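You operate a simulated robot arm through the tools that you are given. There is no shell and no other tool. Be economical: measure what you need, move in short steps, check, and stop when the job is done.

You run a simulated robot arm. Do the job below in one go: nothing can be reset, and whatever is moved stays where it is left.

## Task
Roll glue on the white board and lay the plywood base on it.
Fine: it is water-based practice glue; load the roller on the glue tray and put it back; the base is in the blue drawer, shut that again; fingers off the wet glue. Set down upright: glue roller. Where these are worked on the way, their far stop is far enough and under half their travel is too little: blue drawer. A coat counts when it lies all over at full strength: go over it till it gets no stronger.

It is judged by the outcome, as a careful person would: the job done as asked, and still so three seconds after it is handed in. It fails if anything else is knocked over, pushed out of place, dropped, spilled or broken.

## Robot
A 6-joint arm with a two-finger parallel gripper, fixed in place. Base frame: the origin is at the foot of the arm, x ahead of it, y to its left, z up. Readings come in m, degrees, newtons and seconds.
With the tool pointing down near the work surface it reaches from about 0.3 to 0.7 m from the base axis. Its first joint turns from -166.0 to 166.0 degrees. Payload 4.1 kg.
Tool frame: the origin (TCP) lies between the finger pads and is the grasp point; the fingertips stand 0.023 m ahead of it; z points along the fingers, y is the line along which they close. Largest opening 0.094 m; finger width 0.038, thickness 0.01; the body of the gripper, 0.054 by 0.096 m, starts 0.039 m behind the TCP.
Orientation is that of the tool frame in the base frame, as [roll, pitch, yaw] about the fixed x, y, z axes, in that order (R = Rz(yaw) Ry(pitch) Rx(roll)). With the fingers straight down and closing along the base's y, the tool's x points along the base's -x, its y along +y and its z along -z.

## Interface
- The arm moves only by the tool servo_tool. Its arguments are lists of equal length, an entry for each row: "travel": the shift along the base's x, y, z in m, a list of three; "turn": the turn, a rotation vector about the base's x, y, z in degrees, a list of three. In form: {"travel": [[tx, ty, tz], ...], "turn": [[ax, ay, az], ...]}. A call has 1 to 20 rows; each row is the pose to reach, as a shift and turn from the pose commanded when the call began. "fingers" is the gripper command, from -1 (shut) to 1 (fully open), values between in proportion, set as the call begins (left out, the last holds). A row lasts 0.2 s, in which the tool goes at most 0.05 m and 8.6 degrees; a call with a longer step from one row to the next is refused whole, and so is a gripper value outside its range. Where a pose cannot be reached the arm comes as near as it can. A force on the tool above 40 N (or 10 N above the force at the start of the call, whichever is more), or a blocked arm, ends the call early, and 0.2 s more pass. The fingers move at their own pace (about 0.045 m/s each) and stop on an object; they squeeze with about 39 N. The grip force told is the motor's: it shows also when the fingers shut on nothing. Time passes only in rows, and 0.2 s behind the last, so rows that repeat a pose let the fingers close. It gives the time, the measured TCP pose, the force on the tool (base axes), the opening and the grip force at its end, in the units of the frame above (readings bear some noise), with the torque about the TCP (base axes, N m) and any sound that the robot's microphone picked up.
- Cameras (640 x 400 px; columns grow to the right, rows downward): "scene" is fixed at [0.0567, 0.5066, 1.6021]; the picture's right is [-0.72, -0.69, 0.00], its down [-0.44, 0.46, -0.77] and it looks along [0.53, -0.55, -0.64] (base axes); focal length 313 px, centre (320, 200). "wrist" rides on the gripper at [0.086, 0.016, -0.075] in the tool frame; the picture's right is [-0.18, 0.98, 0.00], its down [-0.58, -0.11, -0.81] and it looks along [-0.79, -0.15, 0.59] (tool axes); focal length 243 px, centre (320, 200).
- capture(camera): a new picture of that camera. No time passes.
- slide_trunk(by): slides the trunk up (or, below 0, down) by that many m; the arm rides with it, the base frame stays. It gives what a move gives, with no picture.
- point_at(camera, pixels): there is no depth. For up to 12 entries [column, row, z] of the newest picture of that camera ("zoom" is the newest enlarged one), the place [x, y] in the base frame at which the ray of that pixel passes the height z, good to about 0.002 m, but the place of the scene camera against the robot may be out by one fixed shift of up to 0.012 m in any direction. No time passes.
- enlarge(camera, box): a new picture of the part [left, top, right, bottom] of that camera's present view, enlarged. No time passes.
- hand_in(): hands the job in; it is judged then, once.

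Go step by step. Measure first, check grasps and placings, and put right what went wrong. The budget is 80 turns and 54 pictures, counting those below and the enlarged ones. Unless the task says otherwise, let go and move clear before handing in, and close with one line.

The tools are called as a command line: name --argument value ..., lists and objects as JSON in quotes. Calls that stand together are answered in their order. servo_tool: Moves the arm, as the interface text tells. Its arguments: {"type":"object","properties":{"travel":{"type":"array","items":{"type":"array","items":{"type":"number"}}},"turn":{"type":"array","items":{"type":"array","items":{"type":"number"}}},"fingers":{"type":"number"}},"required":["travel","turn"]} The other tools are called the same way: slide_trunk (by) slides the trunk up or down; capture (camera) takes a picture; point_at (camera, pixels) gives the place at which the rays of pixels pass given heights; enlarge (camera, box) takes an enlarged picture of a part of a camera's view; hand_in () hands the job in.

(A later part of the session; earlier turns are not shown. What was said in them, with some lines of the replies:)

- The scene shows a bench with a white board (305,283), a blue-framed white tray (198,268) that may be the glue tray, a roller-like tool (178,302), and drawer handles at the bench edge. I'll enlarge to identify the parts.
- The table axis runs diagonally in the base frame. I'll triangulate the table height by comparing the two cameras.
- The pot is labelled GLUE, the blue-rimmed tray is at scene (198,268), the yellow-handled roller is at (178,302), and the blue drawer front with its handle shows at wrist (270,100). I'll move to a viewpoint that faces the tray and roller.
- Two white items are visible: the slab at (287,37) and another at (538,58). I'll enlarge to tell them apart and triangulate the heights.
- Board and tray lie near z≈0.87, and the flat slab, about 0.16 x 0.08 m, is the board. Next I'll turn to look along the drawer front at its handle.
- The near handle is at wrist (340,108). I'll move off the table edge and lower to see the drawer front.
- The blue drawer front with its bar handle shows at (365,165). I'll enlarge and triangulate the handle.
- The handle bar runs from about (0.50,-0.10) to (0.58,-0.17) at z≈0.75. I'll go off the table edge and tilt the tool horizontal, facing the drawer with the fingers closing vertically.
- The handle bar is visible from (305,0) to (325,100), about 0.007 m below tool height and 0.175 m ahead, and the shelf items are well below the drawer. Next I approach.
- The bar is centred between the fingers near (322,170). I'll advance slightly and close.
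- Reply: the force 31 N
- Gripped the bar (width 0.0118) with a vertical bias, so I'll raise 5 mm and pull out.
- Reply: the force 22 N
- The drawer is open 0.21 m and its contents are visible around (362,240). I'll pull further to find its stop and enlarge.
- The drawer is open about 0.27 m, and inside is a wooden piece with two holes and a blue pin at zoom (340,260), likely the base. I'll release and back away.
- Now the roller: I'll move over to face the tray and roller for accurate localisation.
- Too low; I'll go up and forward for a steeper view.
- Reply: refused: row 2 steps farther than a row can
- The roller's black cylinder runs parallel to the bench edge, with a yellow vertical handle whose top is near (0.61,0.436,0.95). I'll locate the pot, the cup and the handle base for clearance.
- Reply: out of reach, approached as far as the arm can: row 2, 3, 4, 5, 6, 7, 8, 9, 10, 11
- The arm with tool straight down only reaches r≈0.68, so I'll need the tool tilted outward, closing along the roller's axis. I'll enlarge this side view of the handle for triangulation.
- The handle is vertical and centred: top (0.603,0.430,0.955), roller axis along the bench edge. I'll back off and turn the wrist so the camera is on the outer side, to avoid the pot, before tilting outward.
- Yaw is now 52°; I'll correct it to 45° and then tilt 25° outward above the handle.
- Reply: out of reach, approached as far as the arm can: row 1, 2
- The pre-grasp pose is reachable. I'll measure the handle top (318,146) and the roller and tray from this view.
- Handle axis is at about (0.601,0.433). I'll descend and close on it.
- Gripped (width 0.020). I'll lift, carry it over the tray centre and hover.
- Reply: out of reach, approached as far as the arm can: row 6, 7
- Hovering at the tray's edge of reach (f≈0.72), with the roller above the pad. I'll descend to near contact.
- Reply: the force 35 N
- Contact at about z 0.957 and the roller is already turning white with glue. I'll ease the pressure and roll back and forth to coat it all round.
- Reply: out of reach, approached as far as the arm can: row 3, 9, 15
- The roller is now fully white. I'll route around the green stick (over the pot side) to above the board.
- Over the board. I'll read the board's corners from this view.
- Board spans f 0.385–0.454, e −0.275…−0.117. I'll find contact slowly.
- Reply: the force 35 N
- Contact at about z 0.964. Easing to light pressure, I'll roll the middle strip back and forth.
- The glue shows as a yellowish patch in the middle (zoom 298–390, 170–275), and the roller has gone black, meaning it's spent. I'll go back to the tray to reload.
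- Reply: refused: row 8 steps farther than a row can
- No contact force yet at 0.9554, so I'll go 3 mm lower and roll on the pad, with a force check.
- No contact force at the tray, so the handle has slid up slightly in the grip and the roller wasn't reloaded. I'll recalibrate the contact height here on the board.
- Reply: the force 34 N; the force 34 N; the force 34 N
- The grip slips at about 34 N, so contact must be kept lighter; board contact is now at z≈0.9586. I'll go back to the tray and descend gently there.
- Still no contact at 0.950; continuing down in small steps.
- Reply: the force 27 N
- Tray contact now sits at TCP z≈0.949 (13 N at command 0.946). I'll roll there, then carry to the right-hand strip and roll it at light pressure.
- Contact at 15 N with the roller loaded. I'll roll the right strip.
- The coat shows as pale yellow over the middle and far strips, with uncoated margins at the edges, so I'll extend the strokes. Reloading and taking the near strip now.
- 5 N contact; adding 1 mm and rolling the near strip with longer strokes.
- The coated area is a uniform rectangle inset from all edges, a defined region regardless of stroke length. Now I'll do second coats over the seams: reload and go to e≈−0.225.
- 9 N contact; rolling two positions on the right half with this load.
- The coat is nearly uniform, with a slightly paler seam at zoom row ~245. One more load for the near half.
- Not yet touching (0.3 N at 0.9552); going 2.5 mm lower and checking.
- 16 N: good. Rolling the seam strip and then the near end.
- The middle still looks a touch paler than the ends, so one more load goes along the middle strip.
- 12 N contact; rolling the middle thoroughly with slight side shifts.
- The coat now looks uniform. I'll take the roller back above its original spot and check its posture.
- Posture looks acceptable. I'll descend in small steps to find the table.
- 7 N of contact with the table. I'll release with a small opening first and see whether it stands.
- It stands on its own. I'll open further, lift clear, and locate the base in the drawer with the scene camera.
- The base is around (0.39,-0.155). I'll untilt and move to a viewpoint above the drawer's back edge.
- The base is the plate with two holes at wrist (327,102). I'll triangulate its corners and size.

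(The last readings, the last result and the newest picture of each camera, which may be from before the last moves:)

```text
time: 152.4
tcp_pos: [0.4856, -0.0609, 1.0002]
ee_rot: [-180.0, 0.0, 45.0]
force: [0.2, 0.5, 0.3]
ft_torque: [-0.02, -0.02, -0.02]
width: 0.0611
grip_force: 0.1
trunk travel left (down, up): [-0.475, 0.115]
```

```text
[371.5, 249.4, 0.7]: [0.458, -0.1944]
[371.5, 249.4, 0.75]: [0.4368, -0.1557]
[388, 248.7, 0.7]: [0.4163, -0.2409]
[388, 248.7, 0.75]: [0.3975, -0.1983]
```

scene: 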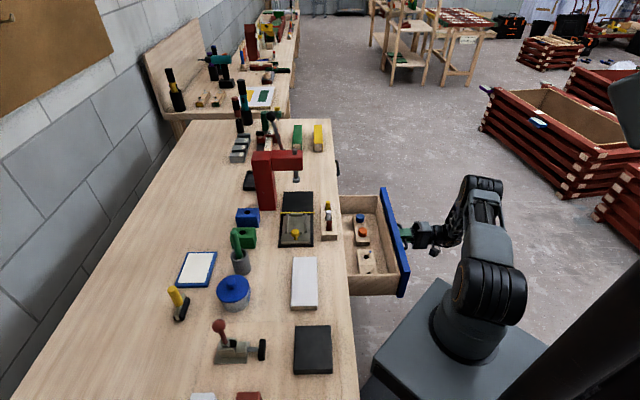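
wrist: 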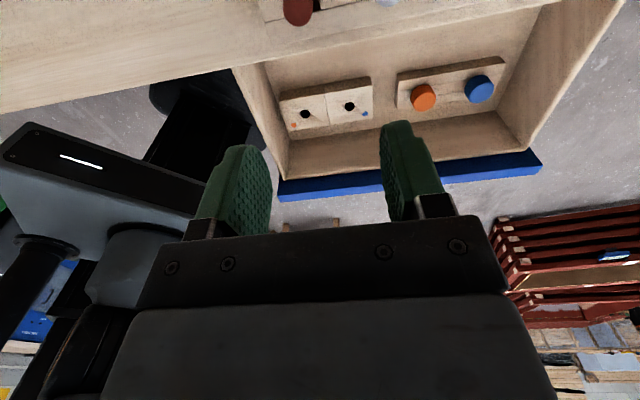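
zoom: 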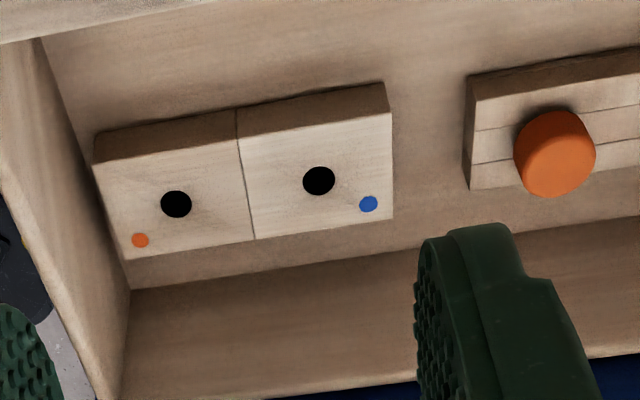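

I'll compute the top-face corners precisely at z≈0.723, and meanwhile turn the wrist round (+270° in two calls) so the camera sits inside the drawer, away from its wall.

point_at --camera "wrist" --pixels '[[371.9, 83.9, 0.723], [280.3, 99.5, 0.723], [372.8, 116.7, 0.723], [290, 130.8, 0.723], [370.3, 75.1, 0.7], [370.3, 75.1, 0.69], [349, 106, 0.723], [305, 113, 0.723]]'

servo_tool --travel '[[0, -0.01, 0], [0, -0.02, 0], [-0.01, -0.03, 0], [-0.02, -0.04, 0], [-0.03, -0.05, 0], [-0.04, -0.06, 0], [-0.05, -0.07, 0], [-0.06, -0.08, 0], [-0.07, -0.09, 0], [-0.08, -0.09, 0], [-0.09, -0.09, 0], [-0.1, -0.09, 0], [-0.1, -0.09, 0], [-0.1, -0.09, 0], [-0.1, -0.09, 0], [-0.1, -0.09, 0]]' --turn '[[0, 0, 8.5], [0, 0, 17], [0, 0, 25.5], [0, 0, 34], [0, 0, 42.5], [0, 0, 51], [0, 0, 59.5], [0, 0, 68], [0, 0, 76.5], [0, 0, 85], [0, 0, 93.5], [0, 0, 102], [0, 0, 110.5], [0, 0, 119], [0, 0, 127.5], [0, 0, 135]]' --fingers 1

servo_tool --travel '[[0, 0, 0], [0, 0, 0], [0, 0, 0], [0, 0, 0], [0, 0, 0], [0, 0, 0], [0, 0, 0], [0, 0, 0], [0, 0, 0], [0, 0, 0], [0, 0, 0], [0, 0, 0], [0, 0, 0], [0, 0, 0], [0, 0, 0], [0, 0, 0]]' --turn '[[0, 0, 8.5], [0, 0, 17], [0, 0, 25.5], [0, 0, 34], [0, 0, 42.5], [0, 0, 51], [0, 0, 59.5], [0, 0, 68], [0, 0, 76.5], [0, 0, 85], [0, 0, 93.5], [0, 0, 102], [0, 0, 110.5], [0, 0, 119], [0, 0, 127.5], [0, 0, 135]]'

```text
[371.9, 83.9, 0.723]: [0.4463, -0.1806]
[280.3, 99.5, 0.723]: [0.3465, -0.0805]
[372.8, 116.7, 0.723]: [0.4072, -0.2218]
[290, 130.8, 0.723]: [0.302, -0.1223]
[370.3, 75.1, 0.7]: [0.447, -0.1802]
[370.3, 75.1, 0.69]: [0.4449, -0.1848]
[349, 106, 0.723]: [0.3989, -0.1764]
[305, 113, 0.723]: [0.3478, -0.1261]
```

```text
time: 155.8
tcp_pos: [0.3851, -0.149, 0.9999]
ee_rot: [-180.0, 0.0, -179.8]
force: [0.5, -0.4, 0.7]
ft_torque: [0.02, 0.01, 0.01]
width: 0.094
grip_force: 0.1
trunk travel left (down, up): [-0.475, 0.115]
```

```text
time: 159.2
tcp_pos: [0.3841, -0.1496, 1.0007]
ee_rot: [-180.0, 0.0, -44.8]
force: [-1.2, 0.5, 0.3]
ft_torque: [0.01, -0.03, -0.04]
width: 0.0942
grip_force: 0.1
trunk travel left (down, up): [-0.475, 0.115]
```

The base top is about 0.142 x 0.058 m, centred at (0.3755,-0.151), aligned with the bench, thickness ≈0.023. I'll descend over it and check the view.

servo_tool --travel '[[-0.008, -0.002, -0.04], [-0.008, -0.002, -0.08], [-0.008, -0.002, -0.12], [-0.008, -0.002, -0.16], [-0.008, -0.002, -0.19], [-0.008, -0.002, -0.215], [-0.008, -0.002, -0.215]]' --turn '[[0, 0, 0], [0, 0, 0], [0, 0, 0], [0, 0, 0], [0, 0, 0], [0, 0, 0], [0, 0, 0]]'

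capture --camera "wrist"

```text
time: 160.8
tcp_pos: [0.3751, -0.1516, 0.7852]
ee_rot: [179.9, 0.0, -44.8]
force: [0.0, -0.2, 0.1]
ft_torque: [0.02, 0.02, 0.0]
width: 0.0939
grip_force: 0.1
trunk travel left (down, up): [-0.475, 0.115]
```

```text
5 pictures are left
```

wrist: 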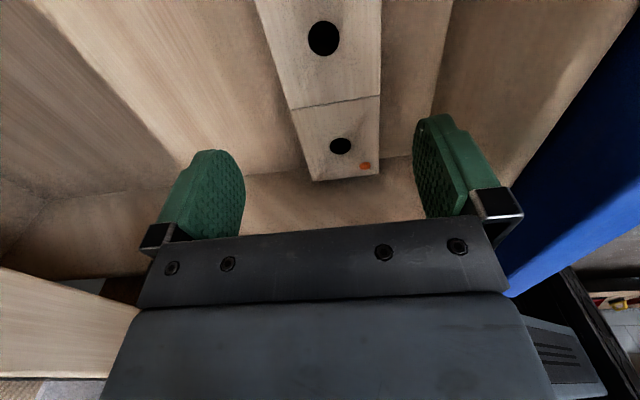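

The base sits between the fingers. I'll check the centre seam (337,103) and the ends against my estimate.

point_at --camera "wrist" --pixels '[[337, 103, 0.723], [337, 103, 0.71], [312, 180, 0.723], [379, 173, 0.723], [290, 106, 0.723], [380, 96, 0.723], [290, 106, 0.71], [380, 96, 0.71]]'

```text
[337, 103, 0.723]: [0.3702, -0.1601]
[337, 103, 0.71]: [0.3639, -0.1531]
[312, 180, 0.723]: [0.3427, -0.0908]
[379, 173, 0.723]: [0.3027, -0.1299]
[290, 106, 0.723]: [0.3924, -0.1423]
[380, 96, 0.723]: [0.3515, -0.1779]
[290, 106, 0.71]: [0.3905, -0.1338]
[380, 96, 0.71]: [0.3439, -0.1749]
```

The top is about z 0.717 and the centre is 5 mm toward the drawer front. I'll adjust, descend to z≈0.726 and close.

servo_tool --travel '[[-0.0035, -0.0035, -0.02], [-0.0035, -0.0035, -0.04], [-0.0035, -0.0035, -0.055], [-0.0035, -0.0035, -0.059], [-0.0035, -0.0035, -0.059]]' --turn '[[0, 0, 0], [0, 0, 0], [0, 0, 0], [0, 0, 0], [0, 0, 0]]'

servo_tool --travel '[[0, 0, 0], [0, 0, 0], [0, 0, 0], [0, 0, 0], [0, 0, 0]]' --turn '[[0, 0, 0], [0, 0, 0], [0, 0, 0], [0, 0, 0], [0, 0, 0]]' --fingers -1

```text
time: 162.0
tcp_pos: [0.3732, -0.1559, 0.7268]
ee_rot: [179.9, 0.0, -44.9]
force: [0.3, 0.4, 0.0]
ft_torque: [0.01, 0.0, 0.02]
width: 0.0939
grip_force: 0.1
trunk travel left (down, up): [-0.475, 0.115]
```

```text
time: 163.2
tcp_pos: [0.3731, -0.1553, 0.7264]
ee_rot: [180.0, -0.1, -44.9]
force: [-0.2, 0.5, -0.8]
ft_torque: [0.03, 0.06, 0.01]
width: 0.0596
grip_force: 39.3
trunk travel left (down, up): [-0.475, 0.115]
```

Gripped at 0.0596 wide. I'll lift straight up and move over the board, staying high, then check.

servo_tool --travel '[[0, 0, 0.02], [0, 0, 0.05], [0, 0, 0.09], [0, 0, 0.13], [0, 0, 0.17], [0, 0, 0.21], [0, 0, 0.25], [0.01, 0.04, 0.27], [0.02, 0.08, 0.27], [0.03, 0.12, 0.27], [0.04, 0.16, 0.27], [0.05, 0.2, 0.27], [0.055, 0.24, 0.27], [0.06, 0.28, 0.27], [0.063, 0.308, 0.26], [0.063, 0.308, 0.26]]' --turn '[[0, 0, 0], [0, 0, 0], [0, 0, 0], [0, 0, 0], [0, 0, 0], [0, 0, 0], [0, 0, 0], [0, 0, 0], [0, 0, 0], [0, 0, 0], [0, 0, 0], [0, 0, 0], [0, 0, 0], [0, 0, 0], [0, 0, 0], [0, 0, 0]]'

capture --camera "wrist"

```text
time: 166.6
tcp_pos: [0.4351, 0.1534, 0.9855]
ee_rot: [179.9, 0.0, -44.9]
force: [0.1, -0.3, -0.8]
ft_torque: [-0.03, 0.01, 0.02]
width: 0.0597
grip_force: 38.6
trunk travel left (down, up): [-0.475, 0.115]
```

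```text
4 pictures are left
```

wrist: 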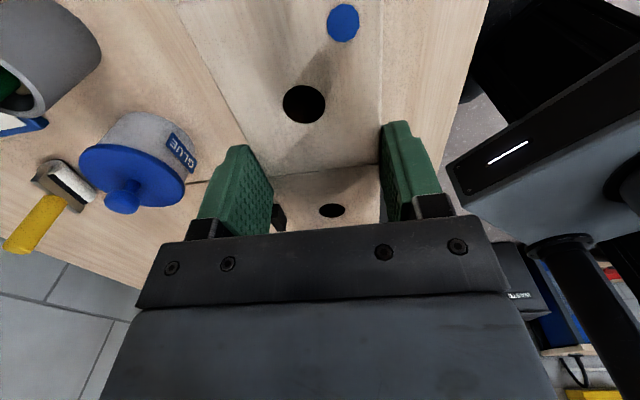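

The base is held centred (seam at row 168 matches the TCP). I'll align over the board centre (0.435,0.159) and descend to just above it.

servo_tool --travel '[[0, 0.0055, -0.02], [0, 0.0055, -0.04], [0, 0.0055, -0.05], [0, 0.0055, -0.055], [0, 0.0055, -0.055]]' --turn '[[0, 0, 0], [0, 0, 0], [0, 0, 0], [0, 0, 0], [0, 0, 0]]'

enlarge --camera "scene" --box '[250, 220, 360, 330]'

```text
time: 167.8
tcp_pos: [0.4369, 0.1577, 0.9326]
ee_rot: [179.9, 0.1, -44.9]
force: [0.9, 0.4, -1.0]
ft_torque: [-0.02, -0.01, 0.0]
width: 0.06
grip_force: 38.9
trunk travel left (down, up): [-0.475, 0.115]
```

```text
3.64 times, centred on (305, 275) of scene
```

zoom: 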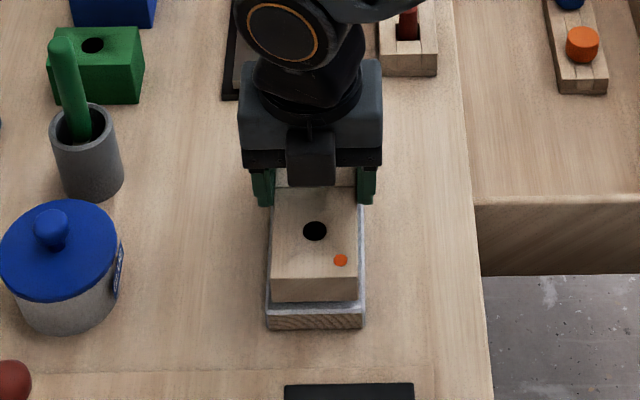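

The base is lined up over the board laterally, with its near end close to the board's near end. I'll nudge it 2 mm away and step down to contact.

servo_tool --travel '[[0.0015, -0.0015, -0.003], [0.0015, -0.0015, -0.006], [0.0015, -0.0015, -0.006]]' --turn '[[0, 0, 0], [0, 0, 0], [0, 0, 0]]'

servo_tool --travel '[[0, 0, -0.003], [0, 0, -0.003]]' --turn '[[0, 0, 0], [0, 0, 0]]'

```text
time: 168.6
tcp_pos: [0.4374, 0.1567, 0.925]
ee_rot: [-179.9, 0.0, -44.9]
force: [-0.1, 0.7, -1.3]
ft_torque: [-0.02, -0.01, -0.05]
width: 0.0595
grip_force: 38.6
trunk travel left (down, up): [-0.475, 0.115]
```

```text
time: 169.2
tcp_pos: [0.4383, 0.1568, 0.9246]
ee_rot: [-179.8, -0.1, -45.0]
force: [0.5, -0.6, 22.8]
ft_torque: [0.07, 0.8, -0.02]
width: 0.0598
grip_force: 39.0
trunk travel left (down, up): [-0.475, 0.115]
```

Contact at z 0.9246 (23 N). I'll ease off, open the fingers modestly and lift away.

servo_tool --travel '[[0, 0, 0.0015], [0, 0, 0.0015]]' --turn '[[0, 0, 0], [0, 0, 0]]'

servo_tool --travel '[[0, 0, 0.0005], [0, 0, 0.001], [0, 0, 0.001], [0, 0, 0.02], [0, 0, 0.06], [0, 0, 0.1], [-0.02, -0.04, 0.12], [-0.04, -0.08, 0.12]]' --turn '[[0, 0, 0], [0, 0, 0], [0, 0, 0], [0, 0, 0], [0, 0, 0], [0, 0, 0], [0, 0, 0], [0, 0, 0]]' --fingers 0.65

enlarge --camera "scene" --box '[160, 220, 360, 330]'

```text
time: 169.8
tcp_pos: [0.4376, 0.157, 0.9252]
ee_rot: [-179.9, -0.2, -44.9]
force: [4.1, 2.5, 17.3]
ft_torque: [0.13, 0.04, -0.05]
width: 0.0595
grip_force: 39.1
trunk travel left (down, up): [-0.475, 0.115]
```

```text
time: 171.6
tcp_pos: [0.3975, 0.0759, 1.0451]
ee_rot: [180.0, 0.0, -44.9]
force: [-0.6, 0.2, 0.4]
ft_torque: [0.01, 0.0, 0.02]
width: 0.0775
grip_force: 0.1
trunk travel left (down, up): [-0.475, 0.115]
```

```text
3.20 times, centred on (260, 275) of scene
```

zoom: 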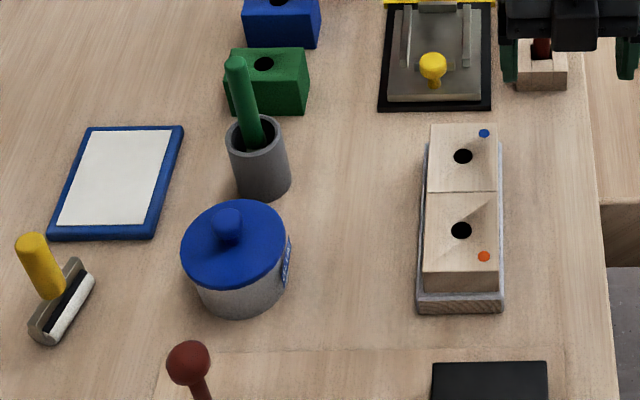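

The base lies neatly on the board and the roller and everything else are in order. Next I'll shut the drawer: turn the wrist back and retrace to the handle.

servo_tool --travel '[[-0.005, -0.02, 0.01], [-0.01, -0.04, 0.02], [-0.015, -0.06, 0.03], [-0.02, -0.08, 0.04], [-0.025, -0.1, 0.05], [-0.03, -0.12, 0.06], [-0.035, -0.14, 0.065], [-0.04, -0.16, 0.065], [-0.045, -0.18, 0.065], [-0.05, -0.2, 0.065], [-0.055, -0.22, 0.065], [-0.06, -0.24, 0.065], [-0.065, -0.255, 0.065], [-0.07, -0.27, 0.065], [-0.073, -0.284, 0.065], [-0.073, -0.284, 0.065]]' --turn '[[0, 0, -8.5], [0, 0, -17], [0, 0, -25.5], [0, 0, -34], [0, 0, -42.5], [0, 0, -51], [0, 0, -59.5], [0, 0, -68], [0, 0, -76.5], [0, 0, -85], [0, 0, -93.5], [0, 0, -102], [0, 0, -110.5], [0, 0, -119], [0, 0, -127.5], [0, 0, -135]]' --fingers 0.3

servo_tool --travel '[[0, 0, 0], [0, 0, 0], [0, 0, 0], [0, 0, 0], [0, 0, 0], [0, 0, 0], [0, 0, 0]]' --turn '[[0, 0, -8.5], [0, 0, -17], [0, 0, -25.5], [0, 0, -34], [0, 0, -42.5], [0, 0, -45], [0, 0, -45]]'

```text
time: 175.0
tcp_pos: [0.3242, -0.2089, 1.1094]
ee_rot: [180.0, 0.0, 179.9]
force: [0.2, -0.6, 0.0]
ft_torque: [0.01, 0.0, 0.0]
width: 0.0609
grip_force: 0.0
trunk travel left (down, up): [-0.475, 0.115]
```

```text
time: 176.6
tcp_pos: [0.3248, -0.2067, 1.1098]
ee_rot: [-180.0, 0.0, 135.1]
force: [1.2, -1.3, -0.1]
ft_torque: [-0.01, 0.01, 0.02]
width: 0.0611
grip_force: 0.1
trunk travel left (down, up): [-0.475, 0.115]
```

Back at the known waypoint; retracing the tilt path down outside the drawer front.

servo_tool --travel '[[0, -0.02, 0], [0, -0.04, 0], [-0.01, -0.07, 0], [-0.02, -0.1, 0], [-0.02, -0.13, -0.01], [-0.03, -0.15, -0.03], [-0.03, -0.16, -0.05], [-0.03, -0.17, -0.08], [-0.03, -0.17, -0.11], [-0.04, -0.18, -0.14], [-0.04, -0.182, -0.17], [-0.041, -0.182, -0.2], [-0.041, -0.182, -0.2]]' --turn '[[5.6, -5.6, 0], [11.6, -11.6, 0], [17.6, -17.6, 0], [23.6, -23.6, 0], [28.6, -28.6, 0], [33.6, -33.6, 0], [38.6, -38.6, 0], [43.6, -43.6, 0], [48.6, -48.6, 0], [53.6, -53.6, 0], [58.6, -58.6, 0], [63.6, -63.6, 0], [63.6, -63.6, 0]]'

servo_tool --travel '[[0, 0, -0.04], [0, 0, -0.08], [0, 0, -0.12], [0, 0, -0.159], [0, 0, -0.159], [0.02, 0.02, -0.159], [0.04, 0.04, -0.159], [0.05, 0.05, -0.159], [0.058, 0.058, -0.159], [0.058, 0.058, -0.159]]' --turn '[[0, 0, 0], [0, 0, 0], [0, 0, 0], [0, 0, 0], [0, 0, 0], [0, 0, 0], [0, 0, 0], [0, 0, 0], [0, 0, 0], [0, 0, 0]]'

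capture --camera "wrist"

```text
time: 179.4
tcp_pos: [0.2832, -0.39, 0.9089]
ee_rot: [89.9, 0.1, 135.0]
force: [-0.8, -0.2, -0.6]
ft_torque: [0.01, -0.02, 0.0]
width: 0.0612
grip_force: 0.1
trunk travel left (down, up): [-0.475, 0.115]
```

```text
time: 181.6
tcp_pos: [0.3407, -0.332, 0.7507]
ee_rot: [90.1, 0.0, 135.0]
force: [0.6, -0.4, 0.5]
ft_torque: [0.0, -0.01, 0.01]
width: 0.0612
grip_force: 0.0
trunk travel left (down, up): [-0.475, 0.115]
```

```text
1 pictures are left
```

wrist: 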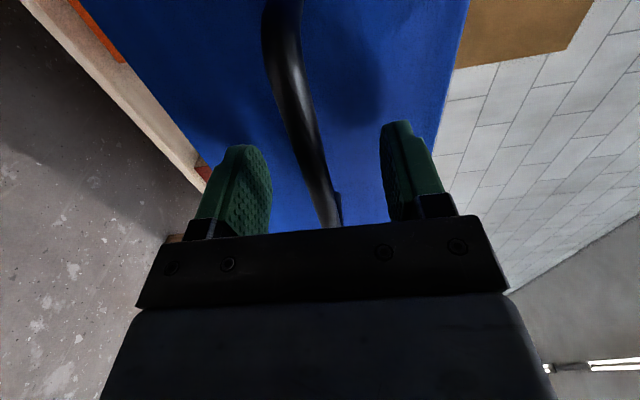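

The handle is between the fingers again. I'll close on it and push the drawer home.

servo_tool --travel '[[0.002, 0.002, 0], [0.002, 0.002, 0], [0.002, 0.002, 0], [0.002, 0.002, 0]]' --turn '[[0, 0, 0], [0, 0, 0], [0, 0, 0], [0, 0, 0]]' --fingers -1

servo_tool --travel '[[0.01, 0.01, 0], [0.03, 0.03, 0], [0.05, 0.05, 0], [0.07, 0.07, 0], [0.09, 0.09, 0], [0.11, 0.11, 0], [0.13, 0.13, 0], [0.15, 0.15, 0], [0.17, 0.169, 0], [0.182, 0.18, 0], [0.19, 0.187, 0], [0.194, 0.191, 0], [0.196, 0.193, 0]]' --turn '[[0, 0, 0], [0, 0, 0], [0, 0, 0], [0, 0, 0], [0, 0, 0], [0, 0, 0], [0, 0, 0], [0, 0, 0], [0, 0, 0], [0, 0, 0], [0, 0, 0], [0, 0, 0], [0, 0, 0]]'

```text
time: 182.6
tcp_pos: [0.3434, -0.3291, 0.7502]
ee_rot: [90.2, 0.0, 135.1]
force: [-0.3, -0.1, -6.2]
ft_torque: [0.04, 0.07, -0.12]
width: 0.0119
grip_force: 44.8
trunk travel left (down, up): [-0.475, 0.115]
```

```text
time: 185.3
tcp_pos: [0.5337, -0.1395, 0.75]
ee_rot: [90.0, -0.2, 135.0]
force: [-24.0, -7.4, 5.6]
ft_torque: [-0.37, -0.29, -0.8]
width: 0.0119
grip_force: 45.2
trunk travel left (down, up): [-0.475, 0.115]
stopped in row 13: the force on the tool passed its limit at 43 N (the readings are from after the stop); the commanded pose is now the measured one
```

The drawer is shut: it met its stop at the original handle position. Releasing, backing off and taking the final look.

servo_tool --travel '[[0, 0, 0], [0, 0, 0], [0, 0, 0], [-0.02, -0.02, 0], [-0.05, -0.05, 0], [-0.08, -0.08, 0], [-0.11, -0.11, 0], [-0.13, -0.13, 0.03], [-0.14, -0.14, 0.07], [-0.15, -0.15, 0.11]]' --turn '[[0, 0, 0], [0, 0, 0], [0, 0, 0], [0, 0, 0], [0, 0, 0], [0, 0, 0], [0, 0, 0], [0, 0, 0], [0, 0, 0], [0, 0, 0]]' --fingers 0.3

capture --camera "scene"

```text
time: 187.5
tcp_pos: [0.3868, -0.2861, 0.8593]
ee_rot: [90.2, -0.2, 135.3]
force: [0.8, 0.0, 0.8]
ft_torque: [0.03, -0.04, 0.01]
width: 0.0612
grip_force: 0.0
trunk travel left (down, up): [-0.475, 0.115]
```

```text
0 pictures are left
```

scene: 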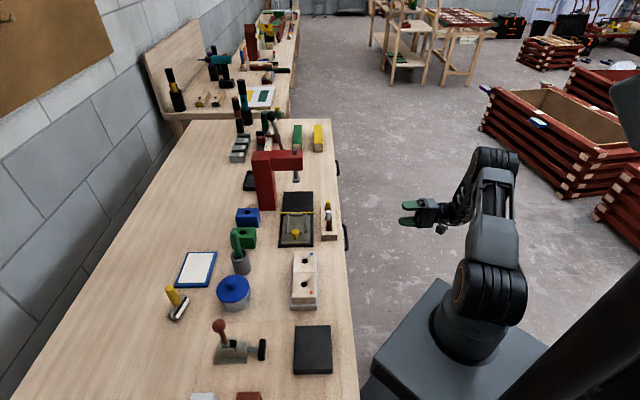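

The final picture shows the drawer shut (345,237), the base on the board (305,280), the roller standing upright (176,302), and everything else in place. Handing in.

hand_in

```text
The job is handed in.
```

The board has an even-looking coat of glue with the plywood base laid on it. The roller is back upright in its place, the blue drawer is shut, and the arm is clear. I handed the job in without seeing the judgement. The glue covers a rectangle set in about 1 cm from the board's edges, because it never took beyond that even with longer strokes.
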